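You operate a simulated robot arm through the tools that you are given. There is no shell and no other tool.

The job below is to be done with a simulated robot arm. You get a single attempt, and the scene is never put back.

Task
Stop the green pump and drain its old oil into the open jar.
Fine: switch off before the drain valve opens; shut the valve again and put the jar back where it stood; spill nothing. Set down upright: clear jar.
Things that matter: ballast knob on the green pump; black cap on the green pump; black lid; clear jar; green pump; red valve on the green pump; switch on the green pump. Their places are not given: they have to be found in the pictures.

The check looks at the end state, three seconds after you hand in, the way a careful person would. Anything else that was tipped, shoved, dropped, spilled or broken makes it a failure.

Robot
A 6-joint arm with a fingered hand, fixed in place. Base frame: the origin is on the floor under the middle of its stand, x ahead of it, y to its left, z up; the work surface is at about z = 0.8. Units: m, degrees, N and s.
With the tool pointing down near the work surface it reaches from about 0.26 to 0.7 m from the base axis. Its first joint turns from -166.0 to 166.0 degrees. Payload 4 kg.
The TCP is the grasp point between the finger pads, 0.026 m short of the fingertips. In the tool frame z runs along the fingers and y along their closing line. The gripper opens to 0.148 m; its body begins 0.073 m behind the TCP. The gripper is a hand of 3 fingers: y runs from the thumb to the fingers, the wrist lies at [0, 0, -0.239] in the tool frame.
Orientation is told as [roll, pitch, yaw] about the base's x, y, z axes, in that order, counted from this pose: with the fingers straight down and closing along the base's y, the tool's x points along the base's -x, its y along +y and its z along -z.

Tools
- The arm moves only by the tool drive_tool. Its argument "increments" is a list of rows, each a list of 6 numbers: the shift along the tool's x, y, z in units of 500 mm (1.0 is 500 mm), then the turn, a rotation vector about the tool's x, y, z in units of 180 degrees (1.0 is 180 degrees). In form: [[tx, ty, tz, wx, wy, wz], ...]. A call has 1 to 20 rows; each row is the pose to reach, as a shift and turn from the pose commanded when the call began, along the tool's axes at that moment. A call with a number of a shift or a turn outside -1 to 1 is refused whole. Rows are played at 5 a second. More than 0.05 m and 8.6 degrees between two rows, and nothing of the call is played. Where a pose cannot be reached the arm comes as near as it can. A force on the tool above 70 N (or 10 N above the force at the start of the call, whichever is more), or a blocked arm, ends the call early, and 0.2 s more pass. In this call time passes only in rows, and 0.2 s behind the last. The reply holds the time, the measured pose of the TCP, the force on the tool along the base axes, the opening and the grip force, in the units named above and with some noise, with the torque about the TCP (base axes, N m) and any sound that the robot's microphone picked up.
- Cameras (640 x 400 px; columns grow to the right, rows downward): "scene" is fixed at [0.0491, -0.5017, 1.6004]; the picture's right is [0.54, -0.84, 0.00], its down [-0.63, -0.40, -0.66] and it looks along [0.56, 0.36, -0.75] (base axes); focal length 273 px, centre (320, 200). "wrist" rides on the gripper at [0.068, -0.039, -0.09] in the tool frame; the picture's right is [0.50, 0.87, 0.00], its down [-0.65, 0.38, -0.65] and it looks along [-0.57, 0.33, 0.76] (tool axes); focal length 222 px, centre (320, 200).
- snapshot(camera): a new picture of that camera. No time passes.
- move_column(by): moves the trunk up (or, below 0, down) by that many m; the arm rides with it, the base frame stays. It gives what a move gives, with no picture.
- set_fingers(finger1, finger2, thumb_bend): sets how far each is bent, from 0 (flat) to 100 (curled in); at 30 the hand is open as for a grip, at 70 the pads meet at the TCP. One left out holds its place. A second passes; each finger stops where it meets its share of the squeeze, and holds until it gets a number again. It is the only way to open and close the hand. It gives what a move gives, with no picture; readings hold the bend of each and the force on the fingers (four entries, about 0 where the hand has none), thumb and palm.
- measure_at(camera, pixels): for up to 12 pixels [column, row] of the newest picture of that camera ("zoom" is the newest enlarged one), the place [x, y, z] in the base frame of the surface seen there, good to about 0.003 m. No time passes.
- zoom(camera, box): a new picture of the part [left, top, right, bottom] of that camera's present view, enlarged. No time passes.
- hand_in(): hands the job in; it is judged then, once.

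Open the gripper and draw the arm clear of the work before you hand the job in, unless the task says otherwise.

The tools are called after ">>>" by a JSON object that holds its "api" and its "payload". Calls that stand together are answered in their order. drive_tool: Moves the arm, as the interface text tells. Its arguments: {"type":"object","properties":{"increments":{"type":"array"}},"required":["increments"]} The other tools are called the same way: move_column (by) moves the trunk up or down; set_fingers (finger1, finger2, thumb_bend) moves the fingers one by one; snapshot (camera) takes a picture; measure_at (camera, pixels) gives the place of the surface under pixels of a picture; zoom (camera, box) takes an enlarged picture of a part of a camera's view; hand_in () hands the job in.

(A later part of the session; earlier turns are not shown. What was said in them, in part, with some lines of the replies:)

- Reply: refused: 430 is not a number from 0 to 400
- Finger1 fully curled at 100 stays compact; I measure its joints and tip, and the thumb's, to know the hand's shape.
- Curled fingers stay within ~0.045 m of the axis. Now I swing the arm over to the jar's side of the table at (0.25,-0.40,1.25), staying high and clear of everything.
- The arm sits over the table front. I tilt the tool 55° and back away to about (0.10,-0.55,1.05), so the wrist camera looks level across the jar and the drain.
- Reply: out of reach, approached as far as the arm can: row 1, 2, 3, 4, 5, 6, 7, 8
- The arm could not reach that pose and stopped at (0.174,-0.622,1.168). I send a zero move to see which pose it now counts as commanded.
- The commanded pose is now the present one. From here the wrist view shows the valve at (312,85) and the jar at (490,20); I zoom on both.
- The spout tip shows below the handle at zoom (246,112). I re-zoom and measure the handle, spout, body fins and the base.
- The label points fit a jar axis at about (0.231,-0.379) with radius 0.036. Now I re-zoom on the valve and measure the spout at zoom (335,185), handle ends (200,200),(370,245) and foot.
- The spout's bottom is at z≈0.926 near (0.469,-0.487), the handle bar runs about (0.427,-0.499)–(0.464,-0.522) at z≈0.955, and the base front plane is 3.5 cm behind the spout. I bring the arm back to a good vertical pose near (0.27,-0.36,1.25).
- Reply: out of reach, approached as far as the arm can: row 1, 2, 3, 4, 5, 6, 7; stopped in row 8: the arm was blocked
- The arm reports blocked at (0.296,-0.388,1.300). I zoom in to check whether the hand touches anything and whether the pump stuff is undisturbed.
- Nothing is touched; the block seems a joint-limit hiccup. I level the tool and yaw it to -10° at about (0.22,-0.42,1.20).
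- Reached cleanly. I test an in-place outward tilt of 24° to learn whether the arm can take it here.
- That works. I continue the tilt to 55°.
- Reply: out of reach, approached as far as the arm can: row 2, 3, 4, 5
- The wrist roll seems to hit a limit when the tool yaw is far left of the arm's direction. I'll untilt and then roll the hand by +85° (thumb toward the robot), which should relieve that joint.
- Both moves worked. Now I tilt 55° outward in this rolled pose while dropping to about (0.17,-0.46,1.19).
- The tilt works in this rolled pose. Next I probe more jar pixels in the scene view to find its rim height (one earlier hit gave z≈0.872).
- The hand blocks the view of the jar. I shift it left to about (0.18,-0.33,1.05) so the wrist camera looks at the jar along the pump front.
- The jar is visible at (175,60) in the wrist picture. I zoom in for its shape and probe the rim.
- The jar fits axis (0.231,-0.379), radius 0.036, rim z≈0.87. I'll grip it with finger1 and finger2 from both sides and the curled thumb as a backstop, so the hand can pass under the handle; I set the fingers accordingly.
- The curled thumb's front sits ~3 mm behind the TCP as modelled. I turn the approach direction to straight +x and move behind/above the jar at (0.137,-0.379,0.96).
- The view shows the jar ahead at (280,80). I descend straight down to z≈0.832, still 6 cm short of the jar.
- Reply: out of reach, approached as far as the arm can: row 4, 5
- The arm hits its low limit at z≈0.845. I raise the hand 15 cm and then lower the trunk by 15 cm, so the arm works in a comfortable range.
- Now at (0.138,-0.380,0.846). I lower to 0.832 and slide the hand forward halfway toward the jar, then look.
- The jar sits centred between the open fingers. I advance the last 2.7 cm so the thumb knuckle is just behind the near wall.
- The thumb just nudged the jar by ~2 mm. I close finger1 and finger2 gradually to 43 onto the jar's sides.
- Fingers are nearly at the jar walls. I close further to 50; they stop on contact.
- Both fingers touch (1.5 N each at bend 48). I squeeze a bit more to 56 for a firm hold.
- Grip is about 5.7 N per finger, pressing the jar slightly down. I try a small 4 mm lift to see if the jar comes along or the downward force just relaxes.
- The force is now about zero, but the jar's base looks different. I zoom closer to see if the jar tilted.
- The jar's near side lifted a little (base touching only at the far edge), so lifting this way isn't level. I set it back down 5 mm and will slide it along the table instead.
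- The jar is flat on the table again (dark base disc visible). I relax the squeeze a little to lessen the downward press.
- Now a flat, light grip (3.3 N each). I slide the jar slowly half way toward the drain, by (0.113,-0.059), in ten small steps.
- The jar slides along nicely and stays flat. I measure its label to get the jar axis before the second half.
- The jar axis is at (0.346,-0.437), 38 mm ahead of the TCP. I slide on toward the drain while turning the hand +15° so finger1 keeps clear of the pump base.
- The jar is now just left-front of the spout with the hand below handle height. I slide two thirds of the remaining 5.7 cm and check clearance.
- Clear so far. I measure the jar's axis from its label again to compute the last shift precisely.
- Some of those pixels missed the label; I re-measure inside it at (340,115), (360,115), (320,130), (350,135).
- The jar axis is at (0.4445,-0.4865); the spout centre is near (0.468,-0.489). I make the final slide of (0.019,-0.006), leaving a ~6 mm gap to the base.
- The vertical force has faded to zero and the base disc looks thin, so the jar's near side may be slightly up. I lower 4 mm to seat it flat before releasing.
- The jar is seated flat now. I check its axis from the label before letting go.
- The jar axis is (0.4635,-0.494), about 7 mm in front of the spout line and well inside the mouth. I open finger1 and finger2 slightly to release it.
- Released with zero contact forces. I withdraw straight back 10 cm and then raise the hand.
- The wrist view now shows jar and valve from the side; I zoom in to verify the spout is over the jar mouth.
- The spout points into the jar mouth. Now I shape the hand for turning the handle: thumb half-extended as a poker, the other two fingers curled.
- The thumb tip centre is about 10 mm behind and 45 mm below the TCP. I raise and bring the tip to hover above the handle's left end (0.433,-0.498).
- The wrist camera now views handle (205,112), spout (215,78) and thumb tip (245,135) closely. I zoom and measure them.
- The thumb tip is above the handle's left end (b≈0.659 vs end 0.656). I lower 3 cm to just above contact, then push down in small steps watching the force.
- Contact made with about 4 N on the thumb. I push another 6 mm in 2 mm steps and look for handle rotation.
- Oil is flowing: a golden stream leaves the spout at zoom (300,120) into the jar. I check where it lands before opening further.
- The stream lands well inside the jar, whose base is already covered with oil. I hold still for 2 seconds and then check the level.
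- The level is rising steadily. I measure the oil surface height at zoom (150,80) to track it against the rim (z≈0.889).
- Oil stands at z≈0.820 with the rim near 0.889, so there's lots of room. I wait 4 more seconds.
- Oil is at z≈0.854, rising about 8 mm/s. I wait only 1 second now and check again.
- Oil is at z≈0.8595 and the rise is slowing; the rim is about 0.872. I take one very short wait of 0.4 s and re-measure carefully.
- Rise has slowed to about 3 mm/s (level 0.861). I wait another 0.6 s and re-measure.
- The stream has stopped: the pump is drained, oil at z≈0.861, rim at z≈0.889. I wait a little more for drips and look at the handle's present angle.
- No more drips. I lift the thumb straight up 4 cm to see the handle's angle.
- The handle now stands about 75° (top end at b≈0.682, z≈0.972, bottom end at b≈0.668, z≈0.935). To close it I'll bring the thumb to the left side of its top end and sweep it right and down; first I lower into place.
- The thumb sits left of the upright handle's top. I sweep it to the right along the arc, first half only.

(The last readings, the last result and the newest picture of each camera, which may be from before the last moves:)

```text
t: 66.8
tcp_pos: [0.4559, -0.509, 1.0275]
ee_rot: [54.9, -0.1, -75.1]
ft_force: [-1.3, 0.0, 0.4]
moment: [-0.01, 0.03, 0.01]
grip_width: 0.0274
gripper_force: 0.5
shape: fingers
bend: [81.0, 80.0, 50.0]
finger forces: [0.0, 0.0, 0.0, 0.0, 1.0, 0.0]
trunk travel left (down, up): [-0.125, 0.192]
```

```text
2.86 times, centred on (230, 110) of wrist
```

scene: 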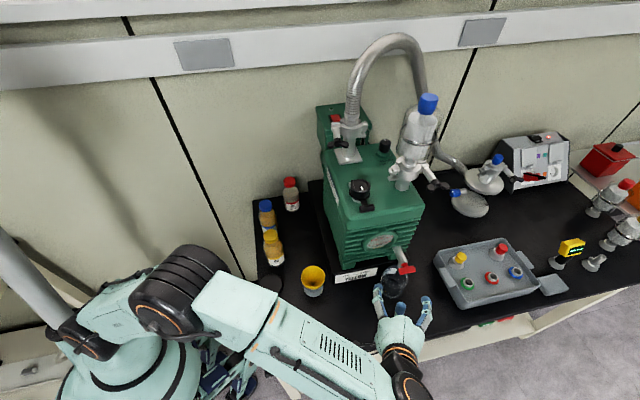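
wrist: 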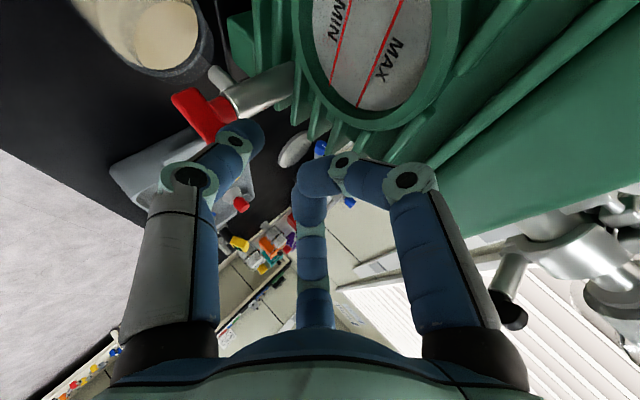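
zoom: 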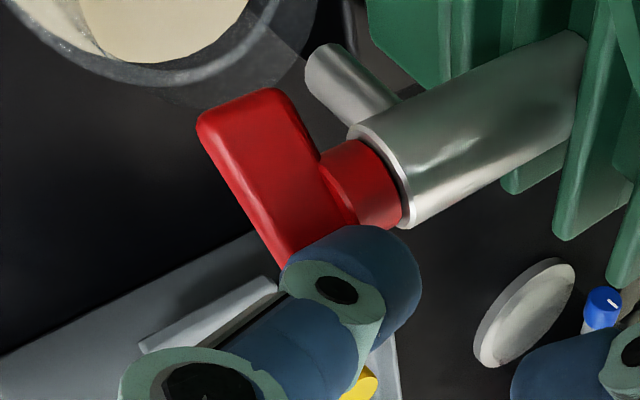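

Force is low (≈1 N) and the handle is following back. I continue the arc to the right and down.

>>> {"api": "drive_tool", "payload": {"increments": [[-0.0055, 0.0013, 0.003, 0, 0, 0], [-0.0111, 0.0025, 0.006, 0, 0, 0], [-0.0162, 0.0023, 0.0098, 0, 0, 0], [-0.0213, 0.002, 0.0136, 0, 0, 0], [-0.0257, 0.0004, 0.0179, 0, 0, 0], [-0.0301, -0.0013, 0.0222, 0, 0, 0]]}}

>>> {"api": "snapshot", "payload": {"camera": "wrist"}}

>>> {"api": "zoom", "payload": {"camera": "wrist", "box": [150, 40, 310, 180]}}

>>> {"api": "measure_at", "payload": {"camera": "zoom", "pixels": [[190, 80], [220, 100], [200, 110], [240, 140], [230, 160], [260, 180], [270, 130], [300, 130], [210, 60], [260, 210], [240, 100], [220, 130]]}}

```text
t: 68.2
tcp_pos: [0.4676, -0.5205, 1.0208]
ee_rot: [54.9, -0.1, -75.1]
ft_force: [0.2, -0.1, -0.3]
moment: [0.04, 0.01, 0.02]
grip_width: 0.0266
gripper_force: 0.0
shape: fingers
bend: [81.0, 80.0, 50.0]
finger forces: [0.1, 0.0, 0.0, 0.1, 0.4, 0.1]
trunk travel left (down, up): [-0.125, 0.192]
```

```text
taken
```

wrist: 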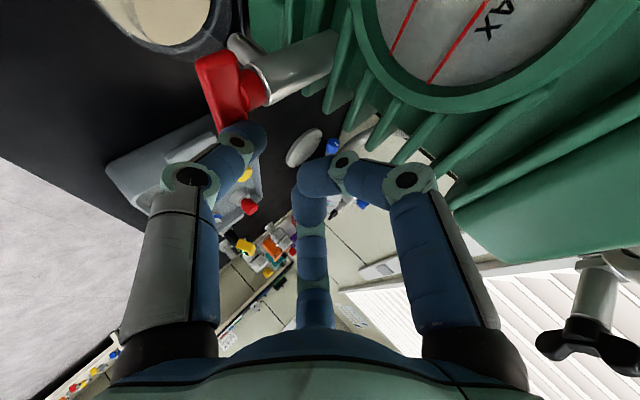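

```text
2.86 times, centred on (230, 110) of wrist
```

zoom: 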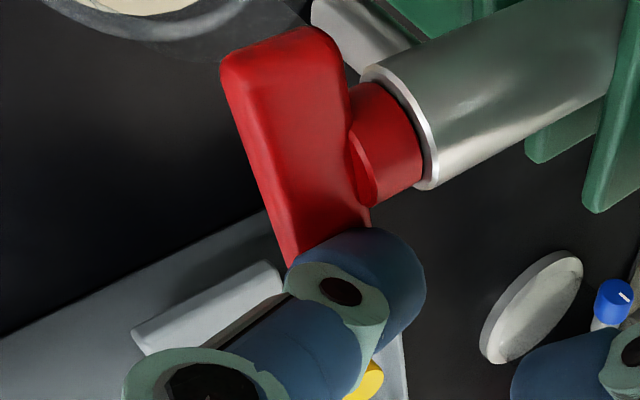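

```text
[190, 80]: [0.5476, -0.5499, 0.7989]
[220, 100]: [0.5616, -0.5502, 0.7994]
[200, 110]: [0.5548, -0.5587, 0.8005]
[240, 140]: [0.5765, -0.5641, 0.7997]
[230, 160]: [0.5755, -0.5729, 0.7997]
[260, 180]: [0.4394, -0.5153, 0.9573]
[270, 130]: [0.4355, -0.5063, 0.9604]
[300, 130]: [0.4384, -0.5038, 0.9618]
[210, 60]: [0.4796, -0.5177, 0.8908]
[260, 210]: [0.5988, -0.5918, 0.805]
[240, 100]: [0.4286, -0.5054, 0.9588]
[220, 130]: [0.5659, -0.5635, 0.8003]
```

The handle is back near horizontal. I measure points along its top to judge the remaining angle.

>>> {"api": "measure_at", "payload": {"camera": "zoom", "pixels": [[280, 55], [300, 45], [290, 80], [300, 110], [310, 150], [320, 180], [330, 210], [345, 215], [300, 190], [300, 215], [260, 90], [330, 60]]}}

```text
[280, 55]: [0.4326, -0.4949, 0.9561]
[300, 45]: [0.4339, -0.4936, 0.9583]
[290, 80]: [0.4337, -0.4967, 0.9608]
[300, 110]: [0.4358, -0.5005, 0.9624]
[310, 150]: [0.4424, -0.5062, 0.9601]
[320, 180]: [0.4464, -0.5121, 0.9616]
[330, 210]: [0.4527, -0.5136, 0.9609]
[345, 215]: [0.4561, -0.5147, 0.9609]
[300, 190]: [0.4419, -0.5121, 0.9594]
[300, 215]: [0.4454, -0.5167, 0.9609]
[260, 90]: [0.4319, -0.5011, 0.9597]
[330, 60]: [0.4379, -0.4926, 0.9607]
```

The top is level along its length (z≈0.961 at both ends): closed. I press 2 mm more to feel whether it rests on its stop.

>>> {"api": "drive_tool", "payload": {"increments": [[0, -0.0016, 0.0012, 0, 0, 0], [0, -0.0033, 0.0023, 0, 0, 0]]}}

>>> {"api": "zoom", "payload": {"camera": "wrist", "box": [150, 40, 310, 180]}}

>>> {"api": "measure_at", "payload": {"camera": "zoom", "pixels": [[290, 45], [285, 65], [300, 90], [310, 130], [320, 165], [330, 195], [345, 200], [300, 175]]}}

```text
t: 68.8
tcp_pos: [0.4673, -0.5211, 1.0188]
ee_rot: [54.9, -0.1, -74.9]
ft_force: [1.0, 0.2, -0.6]
moment: [0.03, -0.02, -0.02]
grip_width: 0.0265
gripper_force: 0.6
shape: fingers
bend: [81.0, 80.0, 50.0]
finger forces: [0.1, 0.0, 0.1, 0.1, 0.6, 0.1]
trunk travel left (down, up): [-0.125, 0.192]
```

```text
2.86 times, centred on (230, 110) of wrist
```

zoom: 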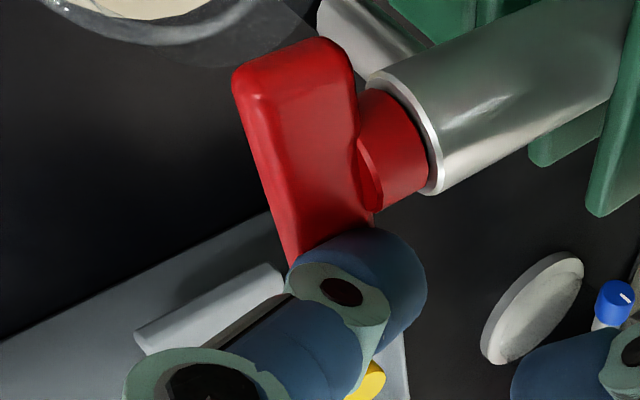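

```text
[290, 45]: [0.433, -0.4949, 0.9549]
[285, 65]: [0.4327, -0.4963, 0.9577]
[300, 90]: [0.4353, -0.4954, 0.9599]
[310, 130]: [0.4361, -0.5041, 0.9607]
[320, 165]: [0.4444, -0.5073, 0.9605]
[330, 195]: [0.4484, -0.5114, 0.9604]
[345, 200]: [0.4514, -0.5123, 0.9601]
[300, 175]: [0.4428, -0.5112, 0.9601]
```

Still light contact (0.6 N). I press 3 mm further to seat it fully.

>>> {"api": "drive_tool", "payload": {"increments": [[0, -0.0025, 0.0017, 0, 0, 0], [0, -0.0049, 0.0035, 0, 0, 0]]}}

>>> {"api": "zoom", "payload": {"camera": "wrist", "box": [150, 40, 310, 180]}}

>>> {"api": "measure_at", "payload": {"camera": "zoom", "pixels": [[290, 55], [285, 75], [300, 90], [310, 130], [320, 165], [330, 195], [345, 205], [300, 175]]}}

```text
t: 69.3
tcp_pos: [0.4669, -0.5205, 1.0171]
ee_rot: [54.9, -0.2, -75.0]
ft_force: [-0.4, -1.0, 4.4]
moment: [-0.04, 0.06, 0.03]
grip_width: 0.0245
gripper_force: 1.6
shape: fingers
bend: [81.0, 80.0, 51.0]
finger forces: [0.1, 0.0, 0.0, 0.1, 3.6, 0.1]
trunk travel left (down, up): [-0.125, 0.192]
```

```text
2.86 times, centred on (230, 110) of wrist
```

zoom: 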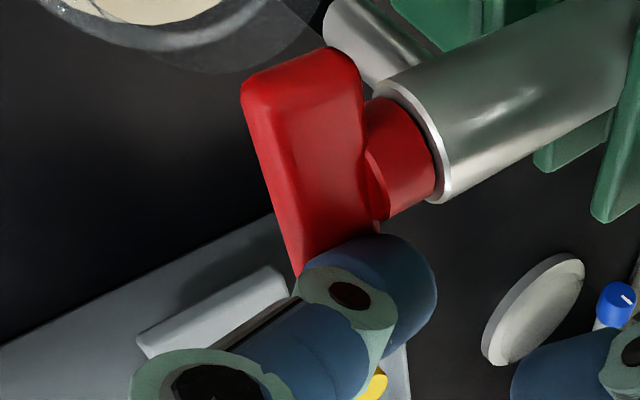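

```text
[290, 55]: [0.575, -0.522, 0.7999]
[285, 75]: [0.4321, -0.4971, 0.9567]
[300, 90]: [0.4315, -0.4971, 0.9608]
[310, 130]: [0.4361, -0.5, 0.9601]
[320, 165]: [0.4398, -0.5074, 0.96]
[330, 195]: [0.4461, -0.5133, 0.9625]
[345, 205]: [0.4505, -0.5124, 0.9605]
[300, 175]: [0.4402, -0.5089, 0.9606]
```

The handle stays level against 4 N, so it is on its stop: valve shut. I lift the thumb and back away to check with the scene camera.

>>> {"api": "drive_tool", "payload": {"increments": [[0, 0.0409, -0.0288, 0, 0, 0], [0, 0.0817, -0.0576, 0, 0, 0], [0, 0.0442, -0.1107, 0, 0, 0], [0, 0.0068, -0.1638, 0, 0, 0], [0, -0.0307, -0.2169, 0, 0, 0], [0, -0.0681, -0.27, 0, 0, 0]]}}

>>> {"api": "snapshot", "payload": {"camera": "scene"}}

>>> {"api": "zoom", "payload": {"camera": "scene", "box": [350, 215, 440, 305]}}

>>> {"api": "snapshot", "payload": {"camera": "wrist"}}

```text
t: 70.8
tcp_pos: [0.3413, -0.5543, 1.0666]
ee_rot: [55.0, 0.0, -75.1]
ft_force: [-0.1, -0.2, -1.2]
moment: [0.03, 0.0, -0.02]
grip_width: 0.0272
gripper_force: 0.0
shape: fingers
bend: [81.0, 80.0, 50.0]
finger forces: [0.1, 0.0, 0.0, 0.1, 0.0, 0.1]
trunk travel left (down, up): [-0.125, 0.192]
```

```text
taken
```

scene: 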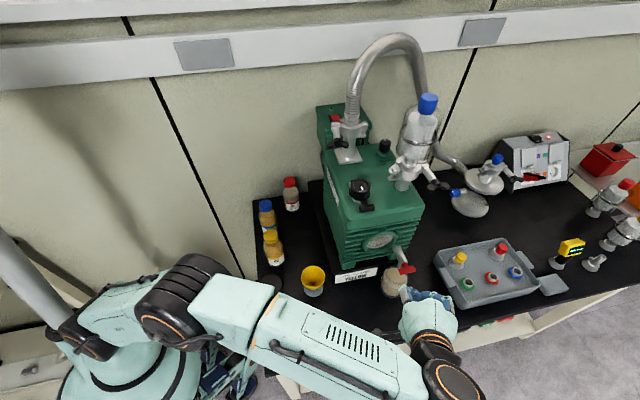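

```text
4.44 times, centred on (395, 260) of scene
```

zoom: 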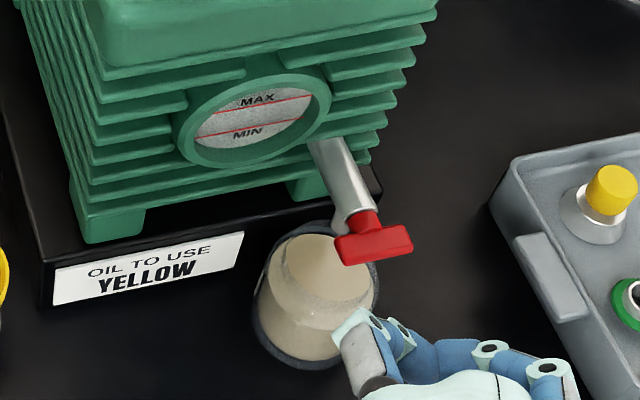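

```text
taken
```

wrist: 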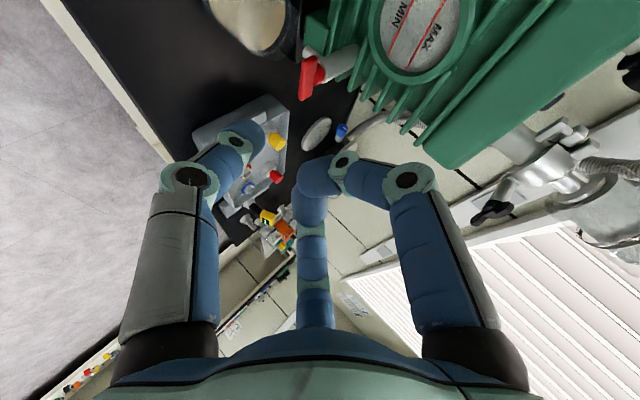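

The handle is horizontal as at the start, the sight glass is empty, and no oil is on the table. I reset the fingers for the jar grip (finger1 43, finger2 40, thumb curled).

>>> {"api": "set_fingers", "payload": {"finger1": 43, "finger2": 40, "thumb_bend": 100}}

```text
t: 71.8
tcp_pos: [0.3422, -0.5553, 1.0672]
ee_rot: [54.9, -0.1, -75.0]
ft_force: [-0.3, -0.7, -0.4]
moment: [0.04, 0.02, -0.02]
grip_width: 0.0562
gripper_force: 0.1
shape: fingers
bend: [43.0, 40.0, 100.0]
finger forces: [0.0, 0.0, 0.0, 0.0, 0.0, 0.0]
trunk travel left (down, up): [-0.125, 0.192]
```

Now I move back behind the jar and descend to grip height (0.330,-0.529,0.829).

>>> {"api": "drive_tool", "payload": {"increments": [[0.0568, -0.005, -0.0075, 0, 0, 0], [0.0568, -0.0824, 0.0473, 0, 0, 0], [0.0568, -0.1604, 0.1022, 0, 0, 0], [0.0568, -0.2383, 0.157, 0, 0, 0], [0.0568, -0.3163, 0.2119, 0, 0, 0], [0.0568, -0.3942, 0.2667, 0, 0, 0]]}}

>>> {"api": "zoom", "payload": {"camera": "scene", "box": [340, 230, 440, 330]}}

>>> {"api": "snapshot", "payload": {"camera": "wrist"}}

```text
t: 73.2
tcp_pos: [0.3308, -0.5279, 0.8283]
ee_rot: [54.9, -0.1, -75.0]
ft_force: [-0.1, 0.9, -0.5]
moment: [-0.02, 0.0, -0.05]
grip_width: 0.056
gripper_force: 0.1
shape: fingers
bend: [43.0, 40.0, 100.0]
finger forces: [0.0, 0.1, 0.1, 0.1, 0.1, 0.1]
trunk travel left (down, up): [-0.125, 0.192]
```

```text
4.00 times, centred on (390, 280) of scene
```

zoom: 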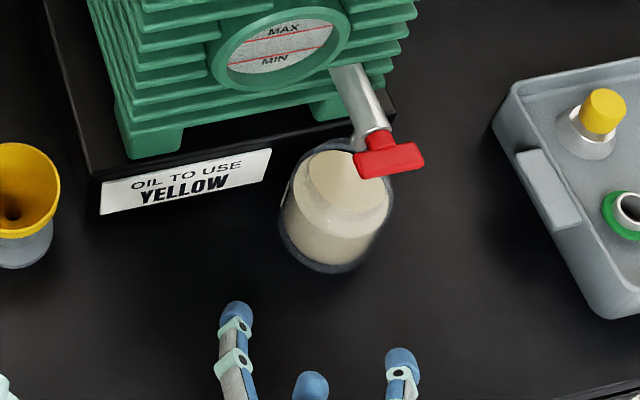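

```text
taken
```

wrist: 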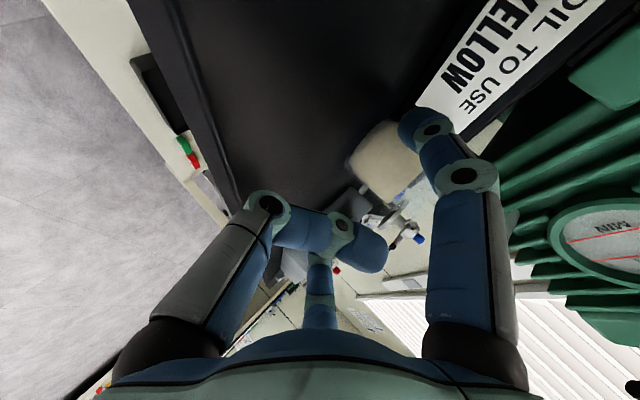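

The table is clean and the jar stands flat. I move forward 9.8 cm to straddle the jar again.

>>> {"api": "drive_tool", "payload": {"increments": [[0, 0.0226, 0.032, 0, 0, 0], [0, 0.0452, 0.064, 0, 0, 0], [0, 0.0677, 0.0961, 0, 0, 0], [0, 0.0903, 0.1281, 0, 0, 0], [0, 0.1016, 0.1441, 0, 0, 0], [0, 0.1129, 0.1601, 0, 0, 0]]}}

>>> {"api": "zoom", "payload": {"camera": "scene", "box": [350, 235, 430, 315]}}

```text
t: 74.5
tcp_pos: [0.4257, -0.5024, 0.8279]
ee_rot: [54.9, -0.1, -75.0]
ft_force: [-0.5, -0.5, 0.0]
moment: [-0.01, -0.01, -0.01]
grip_width: 0.0559
gripper_force: 0.0
shape: fingers
bend: [43.0, 40.0, 100.0]
finger forces: [0.0, 0.0, 0.0, 0.0, 0.0, 0.1]
trunk travel left (down, up): [-0.125, 0.192]
```

```text
5.00 times, centred on (390, 275) of scene
```

zoom: 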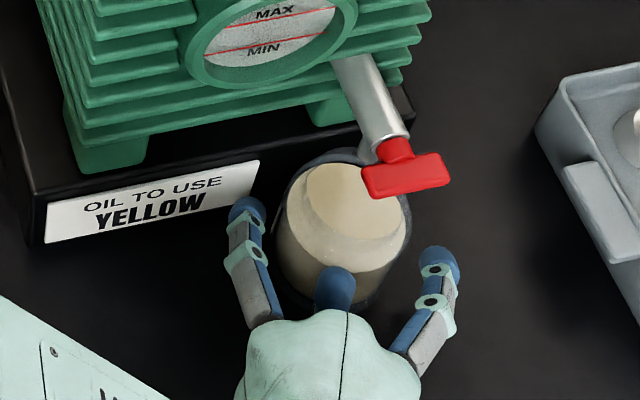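

The jar is centred between the fingers with no contact. I close both fingers gently to 50.

>>> {"api": "set_fingers", "payload": {"finger1": 43, "finger2": 43}}

>>> {"api": "set_fingers", "payload": {"finger1": 50, "finger2": 50}}

>>> {"api": "zoom", "payload": {"camera": "scene", "box": [350, 235, 430, 315]}}

```text
t: 75.5
tcp_pos: [0.4245, -0.5036, 0.8275]
ee_rot: [54.9, -0.1, -75.0]
ft_force: [-0.7, -1.9, 0.4]
moment: [0.01, 0.02, -0.03]
grip_width: 0.0561
gripper_force: 0.1
shape: fingers
bend: [43.0, 43.0, 100.0]
finger forces: [0.0, 0.1, 0.0, 0.0, 0.0, 0.0]
trunk travel left (down, up): [-0.125, 0.192]
```

```text
t: 76.5
tcp_pos: [0.4254, -0.5038, 0.8288]
ee_rot: [54.8, -0.1, -75.0]
ft_force: [0.5, 0.8, 1.8]
moment: [0.03, -0.04, -0.01]
grip_width: 0.0516
gripper_force: 1.7
shape: fingers
bend: [48.0, 48.0, 100.0]
finger forces: [1.6, 1.5, 0.0, 0.0, 0.0, 0.0]
trunk travel left (down, up): [-0.125, 0.192]
```

```text
5.00 times, centred on (390, 275) of scene
```

zoom: 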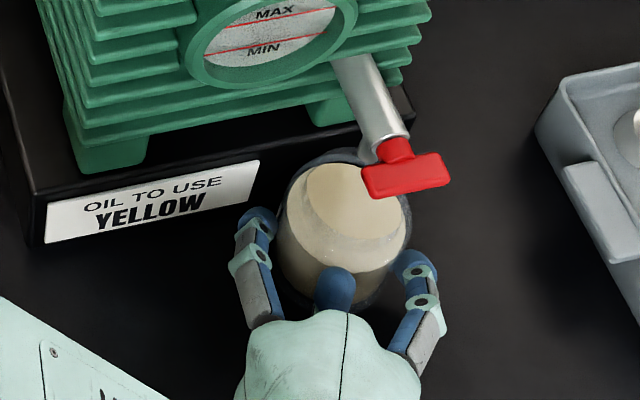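

Both fingers touch at 1.6 N. I squeeze to 56 for a firm drag grip.

>>> {"api": "set_fingers", "payload": {"finger1": 56, "finger2": 56}}

>>> {"api": "zoom", "payload": {"camera": "scene", "box": [350, 235, 430, 315]}}

```text
t: 77.5
tcp_pos: [0.4245, -0.5027, 0.8292]
ee_rot: [54.9, -0.1, -75.0]
ft_force: [1.6, 0.2, 5.2]
moment: [0.04, -0.13, 0.01]
grip_width: 0.0511
gripper_force: 5.1
shape: fingers
bend: [49.0, 49.0, 100.0]
finger forces: [5.3, 5.3, 0.1, 0.1, 0.1, 0.0]
trunk travel left (down, up): [-0.125, 0.192]
```

```text
5.00 times, centred on (390, 275) of scene
```

zoom: 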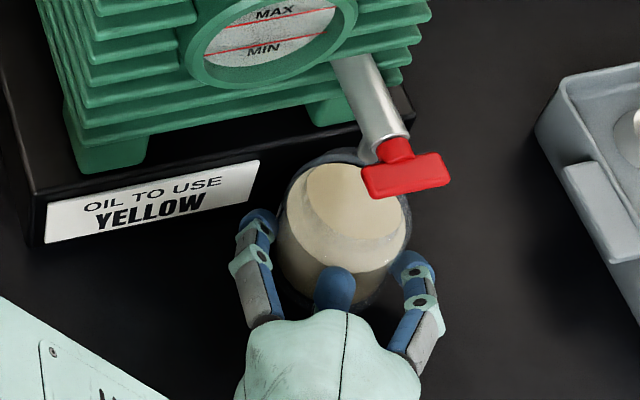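

The grip holds 5.3 N per finger. I start the return with a slow 12 mm pull and check that the jar follows level.

>>> {"api": "drive_tool", "payload": {"increments": [[0.004, -0.0026, -0.0037, 0, 0, 0], [0.008, -0.0052, -0.0073, 0, 0, 0], [0.012, -0.0077, -0.011, 0, 0, 0], [0.016, -0.0103, -0.0146, 0, 0, 0]]}}

>>> {"api": "zoom", "payload": {"camera": "scene", "box": [350, 235, 430, 315]}}

```text
t: 78.5
tcp_pos: [0.4138, -0.4976, 0.8278]
ee_rot: [55.0, -0.1, -75.0]
ft_force: [3.3, -0.6, 5.1]
moment: [0.02, -0.19, -0.1]
grip_width: 0.0507
gripper_force: 5.1
shape: fingers
bend: [49.0, 49.0, 100.0]
finger forces: [4.7, 6.0, 0.1, 0.1, 0.0, 0.0]
trunk travel left (down, up): [-0.125, 0.192]
```

```text
5.00 times, centred on (390, 275) of scene
```

zoom: 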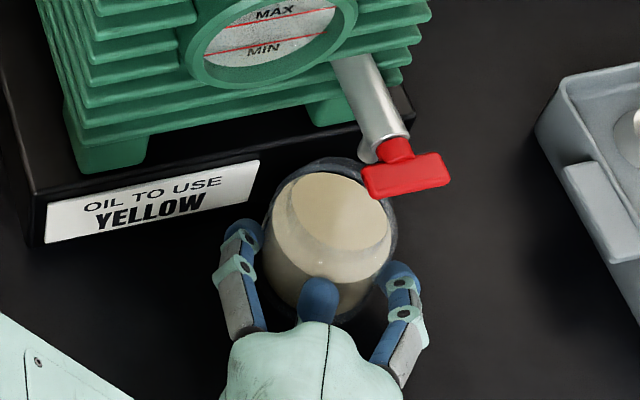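

The jar follows level with about 3 N drag. I continue the slow pull out from under the spout by 4.4 cm.

>>> {"api": "drive_tool", "payload": {"increments": [[0.0075, -0.0047, -0.0067, 0, 0, 0], [0.0149, -0.0094, -0.0133, 0, 0, 0], [0.0224, -0.0141, -0.02, 0, 0, 0], [0.0298, -0.0188, -0.0267, 0, 0, 0], [0.0373, -0.0235, -0.0333, 0, 0, 0], [0.0447, -0.0282, -0.04, 0, 0, 0], [0.0522, -0.0329, -0.0466, 0, 0, 0], [0.0596, -0.0376, -0.0533, 0, 0, 0]]}}

>>> {"api": "zoom", "payload": {"camera": "scene", "box": [330, 235, 430, 335]}}

```text
t: 80.3
tcp_pos: [0.3755, -0.4765, 0.8285]
ee_rot: [54.8, 0.0, -75.0]
ft_force: [2.4, -0.5, 5.2]
moment: [0.03, -0.16, -0.06]
grip_width: 0.0508
gripper_force: 5.1
shape: fingers
bend: [50.0, 48.0, 100.0]
finger forces: [4.3, 5.4, 0.0, 0.0, 0.0, 0.0]
trunk travel left (down, up): [-0.125, 0.192]
```

```text
4.00 times, centred on (380, 285) of scene
```

zoom: 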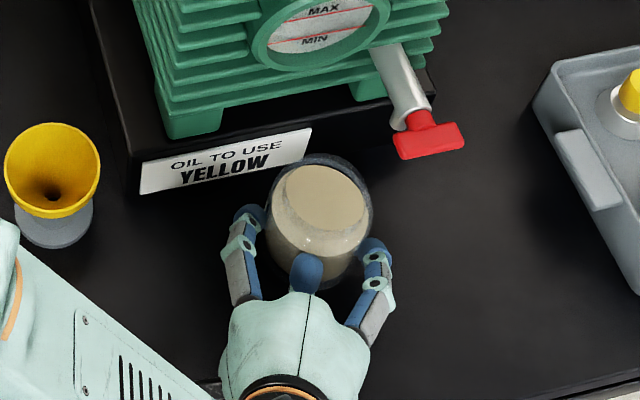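

The jar is clear of the valve and level. I keep sliding it back toward its place while turning the hand back by 15°.

>>> {"api": "drive_tool", "payload": {"increments": [[0.0086, -0.0049, -0.0069, 0, -0.0052, 0.0037], [0.0171, -0.0098, -0.0138, 0, -0.0105, 0.0074], [0.0257, -0.0146, -0.0207, 0, -0.0157, 0.0111], [0.0342, -0.0195, -0.0277, 0, -0.021, 0.0148], [0.0428, -0.0244, -0.0346, 0, -0.0262, 0.0185], [0.0513, -0.0293, -0.0415, 0, -0.0314, 0.0222], [0.0599, -0.0341, -0.0484, 0, -0.0367, 0.0258], [0.0684, -0.039, -0.0553, 0, -0.0419, 0.0295], [0.077, -0.0439, -0.0622, 0, -0.0471, 0.0332], [0.0855, -0.0488, -0.0692, 0, -0.0524, 0.0369], [0.0941, -0.0536, -0.0761, 0, -0.0576, 0.0406], [0.1026, -0.0585, -0.083, 0, -0.0629, 0.0443], [0.1112, -0.0634, -0.0899, 0, -0.0681, 0.048]]}}

>>> {"api": "zoom", "payload": {"camera": "scene", "box": [310, 255, 410, 355]}}

```text
t: 83.2
tcp_pos: [0.307, -0.4381, 0.8283]
ee_rot: [54.9, 0.0, -90.0]
ft_force: [1.3, 0.7, 5.0]
moment: [0.01, -0.18, -0.04]
grip_width: 0.0504
gripper_force: 4.4
shape: fingers
bend: [50.0, 49.0, 100.0]
finger forces: [4.4, 4.7, 0.0, 0.0, 0.0, 0.0]
trunk travel left (down, up): [-0.125, 0.192]
```

```text
4.00 times, centred on (360, 305) of scene
```

zoom: 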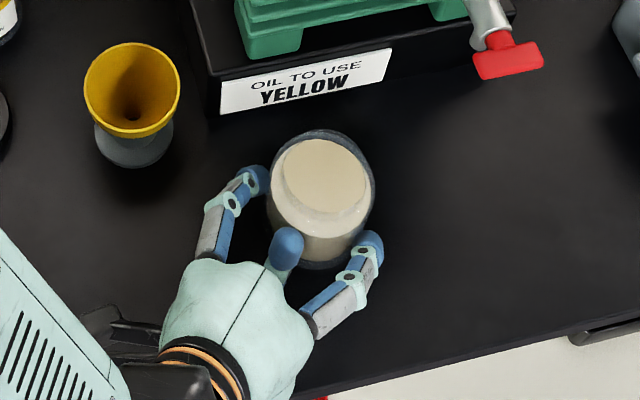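

Level and steady. I measure the oil disc's edges to get the jar's present axis for a precise return.

>>> {"api": "zoom", "payload": {"camera": "scene", "box": [330, 275, 370, 325]}}

>>> {"api": "measure_at", "payload": {"camera": "zoom", "pixels": [[245, 120], [260, 80], [300, 60], [350, 70], [395, 110], [400, 160], [240, 160], [320, 120], [380, 200], [250, 200], [320, 240], [300, 45]]}}

```text
8.00 times, centred on (350, 300) of scene
```

zoom: 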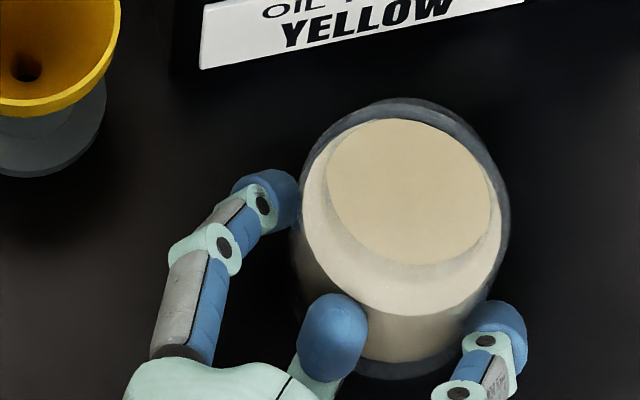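

```text
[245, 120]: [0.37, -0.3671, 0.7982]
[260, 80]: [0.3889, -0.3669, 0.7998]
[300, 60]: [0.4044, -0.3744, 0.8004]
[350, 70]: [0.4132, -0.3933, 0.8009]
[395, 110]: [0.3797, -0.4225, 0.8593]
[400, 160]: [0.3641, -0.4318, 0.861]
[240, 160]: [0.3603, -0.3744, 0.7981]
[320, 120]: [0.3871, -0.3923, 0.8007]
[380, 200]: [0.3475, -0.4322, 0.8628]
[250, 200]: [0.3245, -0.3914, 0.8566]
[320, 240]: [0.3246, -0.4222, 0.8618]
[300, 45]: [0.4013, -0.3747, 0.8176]
```

I re-measure with pixels around the oil disc boundary in this zoom.

>>> {"api": "measure_at", "payload": {"camera": "zoom", "pixels": [[400, 123], [340, 145], [312, 190], [320, 240], [350, 280], [400, 305], [450, 290], [485, 255], [495, 210], [470, 155], [400, 210], [440, 135]]}}

```text
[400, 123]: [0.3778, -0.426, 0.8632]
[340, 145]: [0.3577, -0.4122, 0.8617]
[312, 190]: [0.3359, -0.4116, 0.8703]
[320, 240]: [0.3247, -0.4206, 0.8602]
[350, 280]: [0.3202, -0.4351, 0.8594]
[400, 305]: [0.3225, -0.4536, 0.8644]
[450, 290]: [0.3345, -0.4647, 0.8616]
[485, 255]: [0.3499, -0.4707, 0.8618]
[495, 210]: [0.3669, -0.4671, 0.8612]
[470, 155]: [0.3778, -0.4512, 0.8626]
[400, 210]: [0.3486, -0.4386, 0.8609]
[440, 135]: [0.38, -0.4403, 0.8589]
```

The jar axis is (0.350,-0.440): it slipped ~5 mm forward in the grip. I open slightly, move the hand 6 mm forward and regrip.

>>> {"api": "set_fingers", "payload": {"finger1": 44, "finger2": 44}}

>>> {"api": "drive_tool", "payload": {"increments": [[-0.002, 0.0035, 0.0049, 0, 0, 0], [-0.004, 0.0069, 0.0098, 0, 0, 0]]}}

>>> {"api": "set_fingers", "payload": {"finger1": 50, "finger2": 50}}

>>> {"api": "set_fingers", "payload": {"finger1": 57, "finger2": 57}}

>>> {"api": "zoom", "payload": {"camera": "scene", "box": [310, 255, 410, 355]}}

```text
t: 84.2
tcp_pos: [0.306, -0.4373, 0.8276]
ee_rot: [54.9, -0.1, -89.9]
ft_force: [-0.5, 0.4, 0.1]
moment: [0.04, 0.01, -0.01]
grip_width: 0.055
gripper_force: 0.0
shape: fingers
bend: [44.0, 44.0, 100.0]
finger forces: [0.0, 0.0, 0.0, 0.1, 0.0, 0.1]
trunk travel left (down, up): [-0.125, 0.192]
```

```text
t: 84.8
tcp_pos: [0.313, -0.4405, 0.8281]
ee_rot: [54.9, 0.0, -90.0]
ft_force: [0.0, 0.0, 0.2]
moment: [-0.01, -0.06, 0.0]
grip_width: 0.0553
gripper_force: 0.1
shape: fingers
bend: [44.0, 44.0, 100.0]
finger forces: [0.0, 0.0, 0.0, 0.1, 0.6, 0.1]
trunk travel left (down, up): [-0.125, 0.192]
```

```text
t: 85.8
tcp_pos: [0.313, -0.4397, 0.8281]
ee_rot: [55.0, -0.1, -90.1]
ft_force: [-0.3, 0.4, 0.4]
moment: [0.01, -0.07, -0.03]
grip_width: 0.052
gripper_force: 2.1
shape: fingers
bend: [47.0, 48.0, 100.0]
finger forces: [1.8, 1.3, 0.0, 0.1, 0.3, 0.0]
trunk travel left (down, up): [-0.125, 0.192]
```

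```text
t: 86.8
tcp_pos: [0.3125, -0.4394, 0.8284]
ee_rot: [54.8, -0.1, -90.0]
ft_force: [2.3, -0.3, 5.3]
moment: [0.03, -0.14, 0.0]
grip_width: 0.0518
gripper_force: 6.1
shape: fingers
bend: [48.0, 49.0, 100.0]
finger forces: [5.6, 5.6, 0.0, 0.0, 0.5, 0.0]
trunk travel left (down, up): [-0.125, 0.192]
```

```text
4.00 times, centred on (360, 305) of scene
```

zoom: 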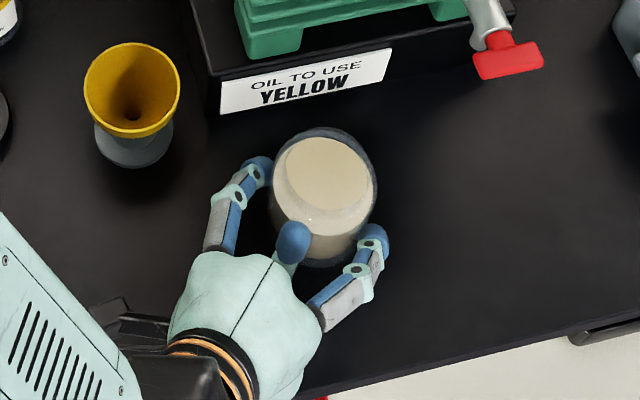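

Regripped with the thumb just touching. I slide the next 9 cm back toward the original spot, easing the downward press by 1.5 mm.

>>> {"api": "drive_tool", "payload": {"increments": [[0.0062, -0.0047, -0.0118, 0, 0, 0], [0.0123, -0.0117, -0.0218, 0, 0, 0], [0.0185, -0.0188, -0.0319, 0, 0, 0], [0.0246, -0.0259, -0.0419, 0, 0, 0], [0.0308, -0.033, -0.052, 0, 0, 0], [0.0369, -0.0401, -0.062, 0, 0, 0], [0.0431, -0.0472, -0.0721, 0, 0, 0], [0.0492, -0.0543, -0.0821, 0, 0, 0], [0.0554, -0.0614, -0.0922, 0, 0, 0], [0.0615, -0.0685, -0.1022, 0, 0, 0], [0.0677, -0.0756, -0.1123, 0, 0, 0], [0.0738, -0.0827, -0.1223, 0, 0, 0], [0.08, -0.0898, -0.1324, 0, 0, 0]]}}

>>> {"api": "zoom", "payload": {"camera": "scene", "box": [280, 270, 380, 370]}}

```text
t: 89.5
tcp_pos: [0.2318, -0.4002, 0.8299]
ee_rot: [54.9, 0.0, -90.0]
ft_force: [1.9, -0.7, 1.5]
moment: [-0.06, -0.15, -0.05]
grip_width: 0.0521
gripper_force: 5.9
shape: fingers
bend: [49.0, 49.0, 100.0]
finger forces: [5.3, 6.1, 0.1, 0.0, 2.0, 0.1]
trunk travel left (down, up): [-0.125, 0.192]
```

```text
4.00 times, centred on (330, 320) of scene
```

zoom: 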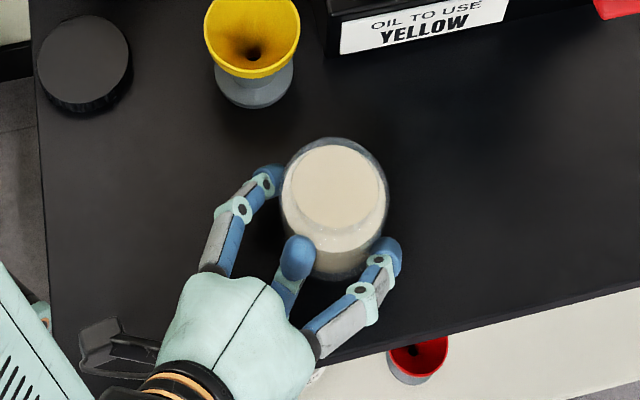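

The jar stays seated against the thumb. I measure the oil disc edge for the axis.

>>> {"api": "zoom", "payload": {"camera": "scene", "box": [310, 295, 350, 345]}}

>>> {"api": "measure_at", "payload": {"camera": "zoom", "pixels": [[360, 100], [310, 110], [270, 150], [265, 190], [290, 235], [340, 265], [400, 255], [440, 220], [445, 180], [420, 130], [350, 180], [250, 170]]}}

```text
8.00 times, centred on (330, 320) of scene
```

zoom: 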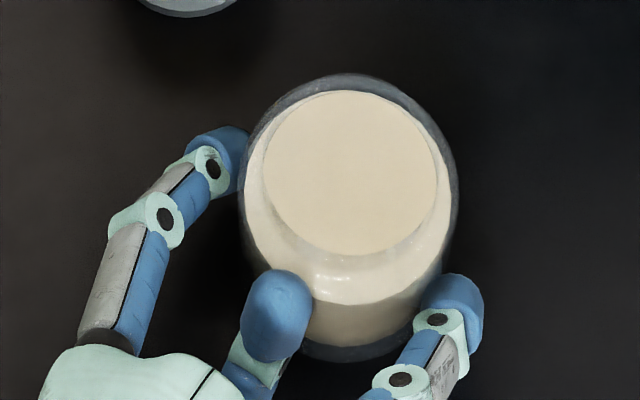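

```text
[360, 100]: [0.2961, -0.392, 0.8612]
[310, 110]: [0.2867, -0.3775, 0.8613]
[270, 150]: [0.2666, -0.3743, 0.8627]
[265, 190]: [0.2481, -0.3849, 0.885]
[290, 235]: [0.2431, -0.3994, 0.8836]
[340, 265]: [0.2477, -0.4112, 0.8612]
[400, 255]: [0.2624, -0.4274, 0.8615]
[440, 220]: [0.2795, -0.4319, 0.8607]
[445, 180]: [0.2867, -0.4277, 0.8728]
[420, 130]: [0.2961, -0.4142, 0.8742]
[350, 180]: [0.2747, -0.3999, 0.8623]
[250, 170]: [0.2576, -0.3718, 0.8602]
```

The jar axis is about (0.269,-0.401). I slide the final (−0.038, +0.022) to the original spot (0.231,-0.379).

>>> {"api": "drive_tool", "payload": {"increments": [[0.0062, -0.0063, -0.0089, 0, 0, 0], [0.0125, -0.0126, -0.0178, 0, 0, 0], [0.0187, -0.0189, -0.0267, 0, 0, 0], [0.0249, -0.0251, -0.0357, 0, 0, 0], [0.0311, -0.0314, -0.0446, 0, 0, 0], [0.0374, -0.0377, -0.0535, 0, 0, 0], [0.0436, -0.044, -0.0624, 0, 0, 0]]}}

>>> {"api": "zoom", "payload": {"camera": "scene", "box": [298, 308, 338, 358]}}

>>> {"api": "measure_at", "payload": {"camera": "zoom", "pixels": [[320, 90], [260, 110], [230, 160], [225, 200], [320, 290], [380, 280], [420, 230], [425, 190], [400, 130], [320, 180], [360, 95], [290, 95]]}}

```text
t: 91.2
tcp_pos: [0.1943, -0.3791, 0.8292]
ee_rot: [54.9, -0.1, -90.1]
ft_force: [1.3, -1.3, 2.7]
moment: [0.0, -0.16, -0.04]
grip_width: 0.0519
gripper_force: 6.4
shape: fingers
bend: [49.0, 49.0, 100.0]
finger forces: [5.4, 5.9, 0.1, 0.0, 1.5, 0.0]
trunk travel left (down, up): [-0.125, 0.192]
```

```text
8.00 times, centred on (318, 333) of scene
```

zoom: 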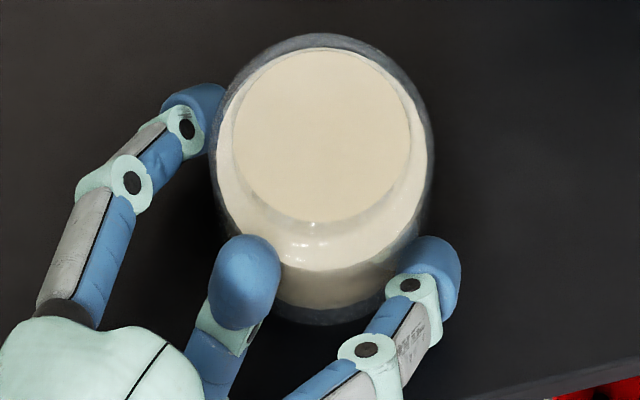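

```text
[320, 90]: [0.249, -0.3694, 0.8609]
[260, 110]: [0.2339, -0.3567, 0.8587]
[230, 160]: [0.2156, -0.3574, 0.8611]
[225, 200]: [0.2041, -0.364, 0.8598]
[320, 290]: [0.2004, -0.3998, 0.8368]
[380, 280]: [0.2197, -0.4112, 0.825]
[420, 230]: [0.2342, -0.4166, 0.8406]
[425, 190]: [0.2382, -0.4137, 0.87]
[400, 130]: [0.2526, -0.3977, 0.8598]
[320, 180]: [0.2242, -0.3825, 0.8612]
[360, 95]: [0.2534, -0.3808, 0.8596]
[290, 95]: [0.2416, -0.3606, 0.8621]
```

Comparing outlines with the first picture, the jar is within ~2 mm of where it stood. I nudge it 2 mm back and press it flat, then release.

>>> {"api": "drive_tool", "payload": {"increments": [[0, -0.002, -0.0011, 0, 0, 0], [0, -0.0039, -0.0021, 0, 0, 0]]}}

>>> {"api": "set_fingers", "payload": {"finger1": 50, "finger2": 50}}

>>> {"api": "set_fingers", "payload": {"finger1": 36, "finger2": 36}}

>>> {"api": "zoom", "payload": {"camera": "scene", "box": [298, 308, 338, 358]}}

```text
t: 91.8
tcp_pos: [0.1934, -0.3788, 0.8286]
ee_rot: [54.9, -0.1, -90.1]
ft_force: [2.9, -0.1, 6.0]
moment: [0.0, -0.19, -0.02]
grip_width: 0.0521
gripper_force: 6.5
shape: fingers
bend: [49.0, 49.0, 100.0]
finger forces: [6.4, 6.1, 0.1, 0.0, 0.4, 0.0]
trunk travel left (down, up): [-0.125, 0.192]
```

```text
t: 92.8
tcp_pos: [0.1919, -0.3797, 0.8275]
ee_rot: [55.0, -0.1, -90.0]
ft_force: [-0.4, 0.2, 0.0]
moment: [0.02, -0.03, 0.01]
grip_width: 0.0523
gripper_force: 2.3
shape: fingers
bend: [48.0, 48.0, 100.0]
finger forces: [1.7, 1.5, 0.0, 0.1, 0.6, 0.0]
trunk travel left (down, up): [-0.125, 0.192]
```

```text
t: 93.8
tcp_pos: [0.1937, -0.378, 0.8278]
ee_rot: [54.8, -0.1, -90.0]
ft_force: [-0.3, 0.3, -0.7]
moment: [0.01, -0.01, 0.01]
grip_width: 0.0634
gripper_force: 0.5
shape: fingers
bend: [36.0, 36.0, 100.0]
finger forces: [0.0, 0.0, 0.1, 0.0, 0.4, 0.0]
trunk travel left (down, up): [-0.125, 0.192]
```

```text
8.00 times, centred on (318, 333) of scene
```

zoom: 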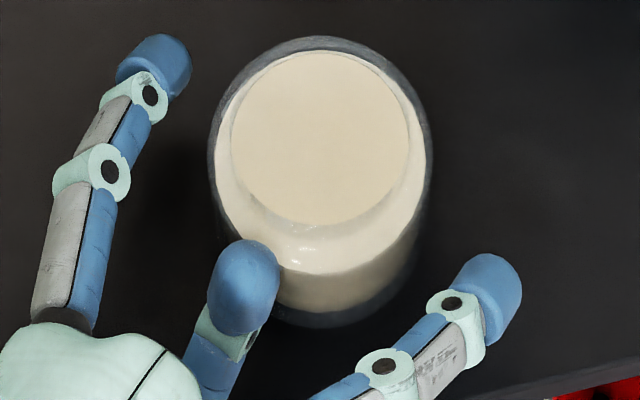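

The jar is free and stands where it was. I withdraw straight back 6 cm and then raise the hand 20 cm.

>>> {"api": "drive_tool", "payload": {"increments": [[0, -0.0115, -0.0163, 0, 0, 0], [0, -0.023, -0.0327, 0, 0, 0], [0, -0.0461, -0.0654, 0, 0, 0], [0, -0.0691, -0.098, 0, 0, 0], [0, -0.0037, -0.1441, 0, 0, 0], [0, 0.0617, -0.1902, 0, 0, 0], [0, 0.1271, -0.2363, 0, 0, 0], [0, 0.1925, -0.2824, 0, 0, 0], [0, 0.2579, -0.3285, 0, 0, 0]]}}

>>> {"api": "snapshot", "payload": {"camera": "scene"}}

>>> {"api": "zoom", "payload": {"camera": "scene", "box": [290, 305, 346, 361]}}

>>> {"api": "zoom", "payload": {"camera": "scene", "box": [340, 215, 440, 315]}}

```text
t: 95.8
tcp_pos: [0.1326, -0.3767, 1.0287]
ee_rot: [54.9, -0.1, -90.0]
ft_force: [-0.3, 0.7, -0.1]
moment: [0.03, 0.0, -0.03]
grip_width: 0.0632
gripper_force: 0.0
shape: fingers
bend: [36.0, 36.0, 100.0]
finger forces: [0.0, 0.0, 0.0, 0.0, 0.1, 0.0]
trunk travel left (down, up): [-0.125, 0.192]
```

```text
taken
```

scene: 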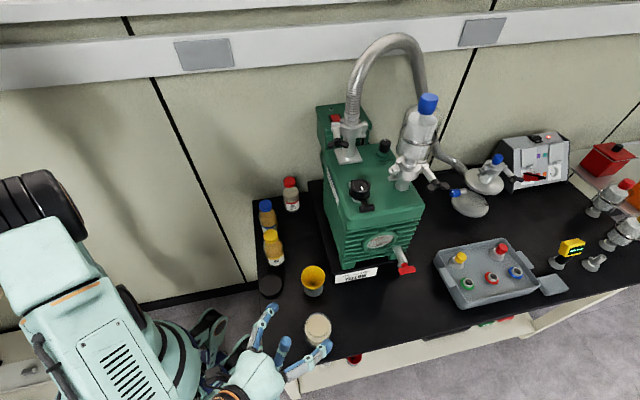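

```text
7.14 times, centred on (318, 333) of scene
```

zoom: 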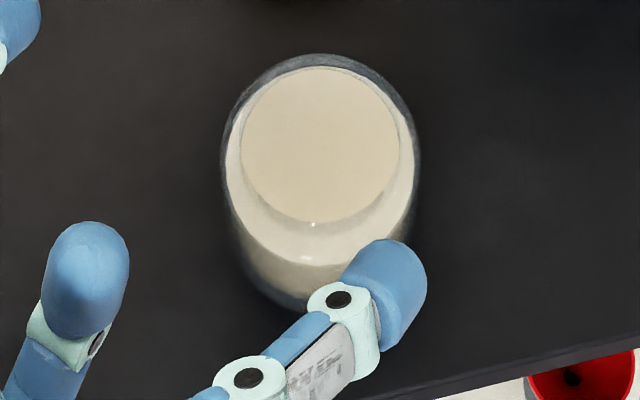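

```text
4.00 times, centred on (390, 265) of scene
```

zoom: 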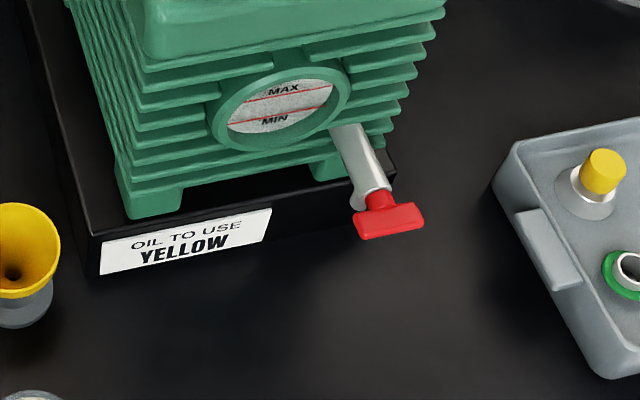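

The jar stands at its original outline, table clean, handle level. I compare the valve, switch, and other parts with the first pictures.

>>> {"api": "zoom", "payload": {"camera": "scene", "box": [370, 230, 434, 290]}}

>>> {"api": "zoom", "payload": {"camera": "scene", "box": [300, 80, 460, 180]}}

>>> {"api": "zoom", "payload": {"camera": "scene", "box": [240, 180, 440, 305]}}

```text
6.67 times, centred on (402, 260) of scene
```

zoom: 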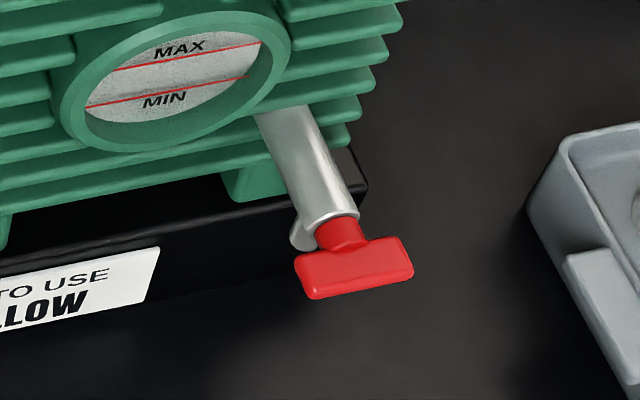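

```text
4.00 times, centred on (380, 130) of scene
```

zoom: 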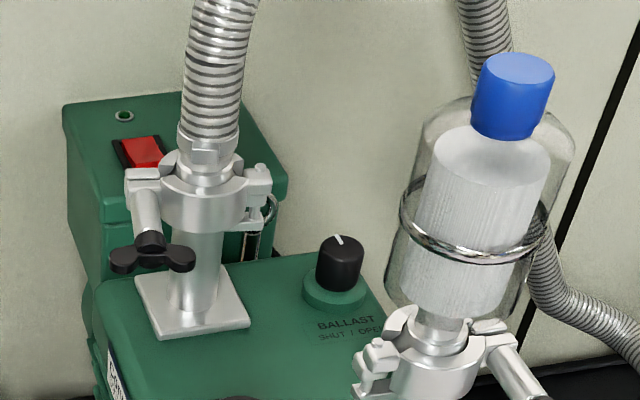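

```text
3.20 times, centred on (340, 242) of scene
```

zoom: 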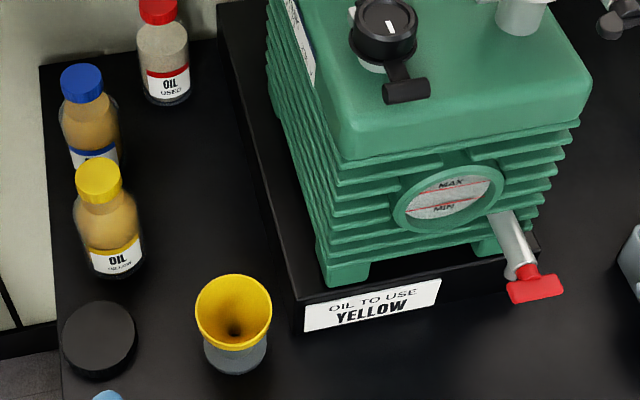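

Everything matches the first pictures except lamp off and oil gone. I raise the hand further and open it clear of the work.

>>> {"api": "drive_tool", "payload": {"increments": [[0, 0.0654, -0.0461, 0, 0, 0], [0, 0.1307, -0.0922, 0, 0, 0], [0, 0.1961, -0.1382, 0, 0, 0]]}}

>>> {"api": "set_fingers", "payload": {"finger1": 30, "finger2": 30, "thumb_bend": 30}}

>>> {"api": "snapshot", "payload": {"camera": "scene"}}

>>> {"api": "zoom", "payload": {"camera": "scene", "box": [240, 250, 440, 375]}}

```text
t: 96.5
tcp_pos: [0.1349, -0.3764, 1.1491]
ee_rot: [54.9, 0.1, -90.1]
ft_force: [-0.2, -0.1, -0.6]
moment: [-0.01, -0.01, 0.01]
grip_width: 0.063
gripper_force: 0.1
shape: fingers
bend: [36.0, 36.0, 100.0]
finger forces: [0.0, 0.0, 0.0, 0.1, 0.1, 0.0]
trunk travel left (down, up): [-0.125, 0.192]
```

```text
t: 97.5
tcp_pos: [0.1338, -0.3758, 1.1481]
ee_rot: [54.9, -0.1, -90.0]
ft_force: [0.6, -0.3, -0.1]
moment: [-0.01, 0.0, -0.02]
grip_width: 0.1266
gripper_force: 0.1
shape: fingers
bend: [30.0, 30.0, 30.0]
finger forces: [0.1, 0.0, 0.0, 0.0, 0.0, 0.0]
trunk travel left (down, up): [-0.125, 0.192]
```

```text
taken
```

scene: 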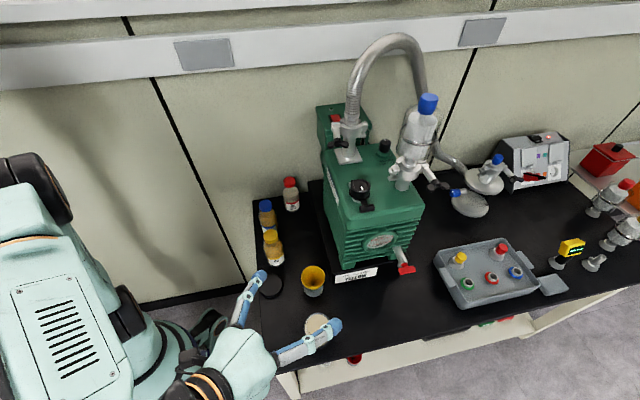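

```text
3.20 times, centred on (340, 312) of scene
```

zoom: 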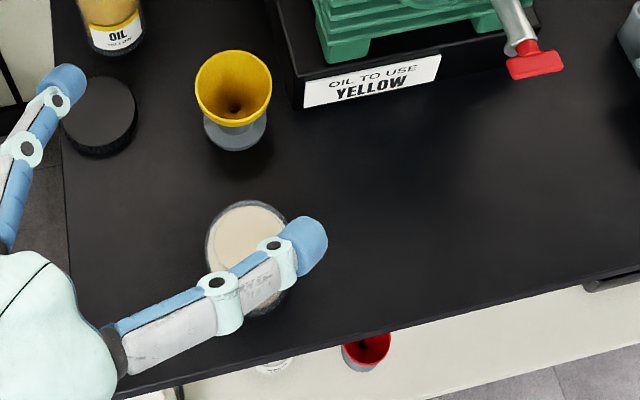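

The hand is open and above the table; I raise the trunk back by 15 cm to bring the arm well clear, then take a last look.

>>> {"api": "move_column", "payload": {"by": 0.15}}

>>> {"api": "snapshot", "payload": {"camera": "scene"}}

>>> {"api": "snapshot", "payload": {"camera": "wrist"}}

```text
t: 99.3
tcp_pos: [0.1326, -0.3788, 1.2981]
ee_rot: [54.8, -0.2, -90.0]
ft_force: [0.3, -0.2, -0.1]
moment: [0.01, -0.04, -0.02]
grip_width: 0.1265
gripper_force: 0.0
shape: fingers
bend: [30.0, 30.0, 30.0]
finger forces: [0.1, 0.1, 0.0, 0.1, 0.0, 0.1]
trunk travel left (down, up): [-0.275, 0.042]
```

```text
taken
```

scene: 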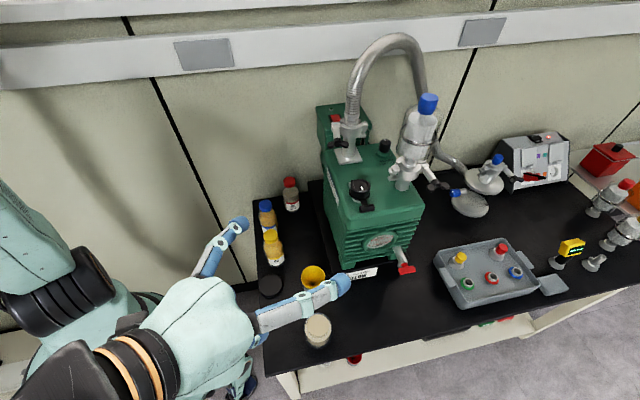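

```text
taken
```

wrist: 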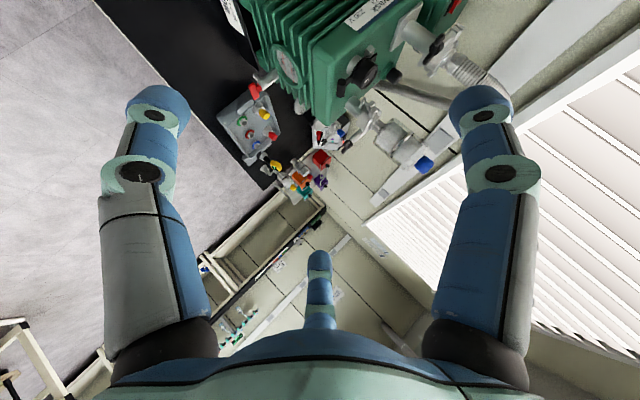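

The jar stands at (317,330) as at the start, the valve is shut, the lamp is off, and the arm is clear with the hand open. I hand the job in.

>>> {"api": "hand_in", "payload": {}}

```text
The job is handed in.
```

The green pump is switched off and its old oil is drained into the clear jar. I have handed the job in; no verdict came back.

- **Order:** I switched the pump off first and saw its lamp go out. The drain valve was opened only after that.
- **Draining:** I let the oil run until the stream stopped. The sight glass now looks empty. The oil in the jar stands about 2.8 cm below the rim.
- **Valve:** It is shut again and pressed against its stop. The handle lies level, as in the first picture.
- **Jar:** It was slid along the table in both directions and is upright. In the last close-up its outline matches the original spot to within about 2 mm.
- **Surroundings:** The pictures show no oil on the table. The cap, ballast knob, lid, bottles and funnel look untouched.

The hand is open and the arm is raised clear of the work.
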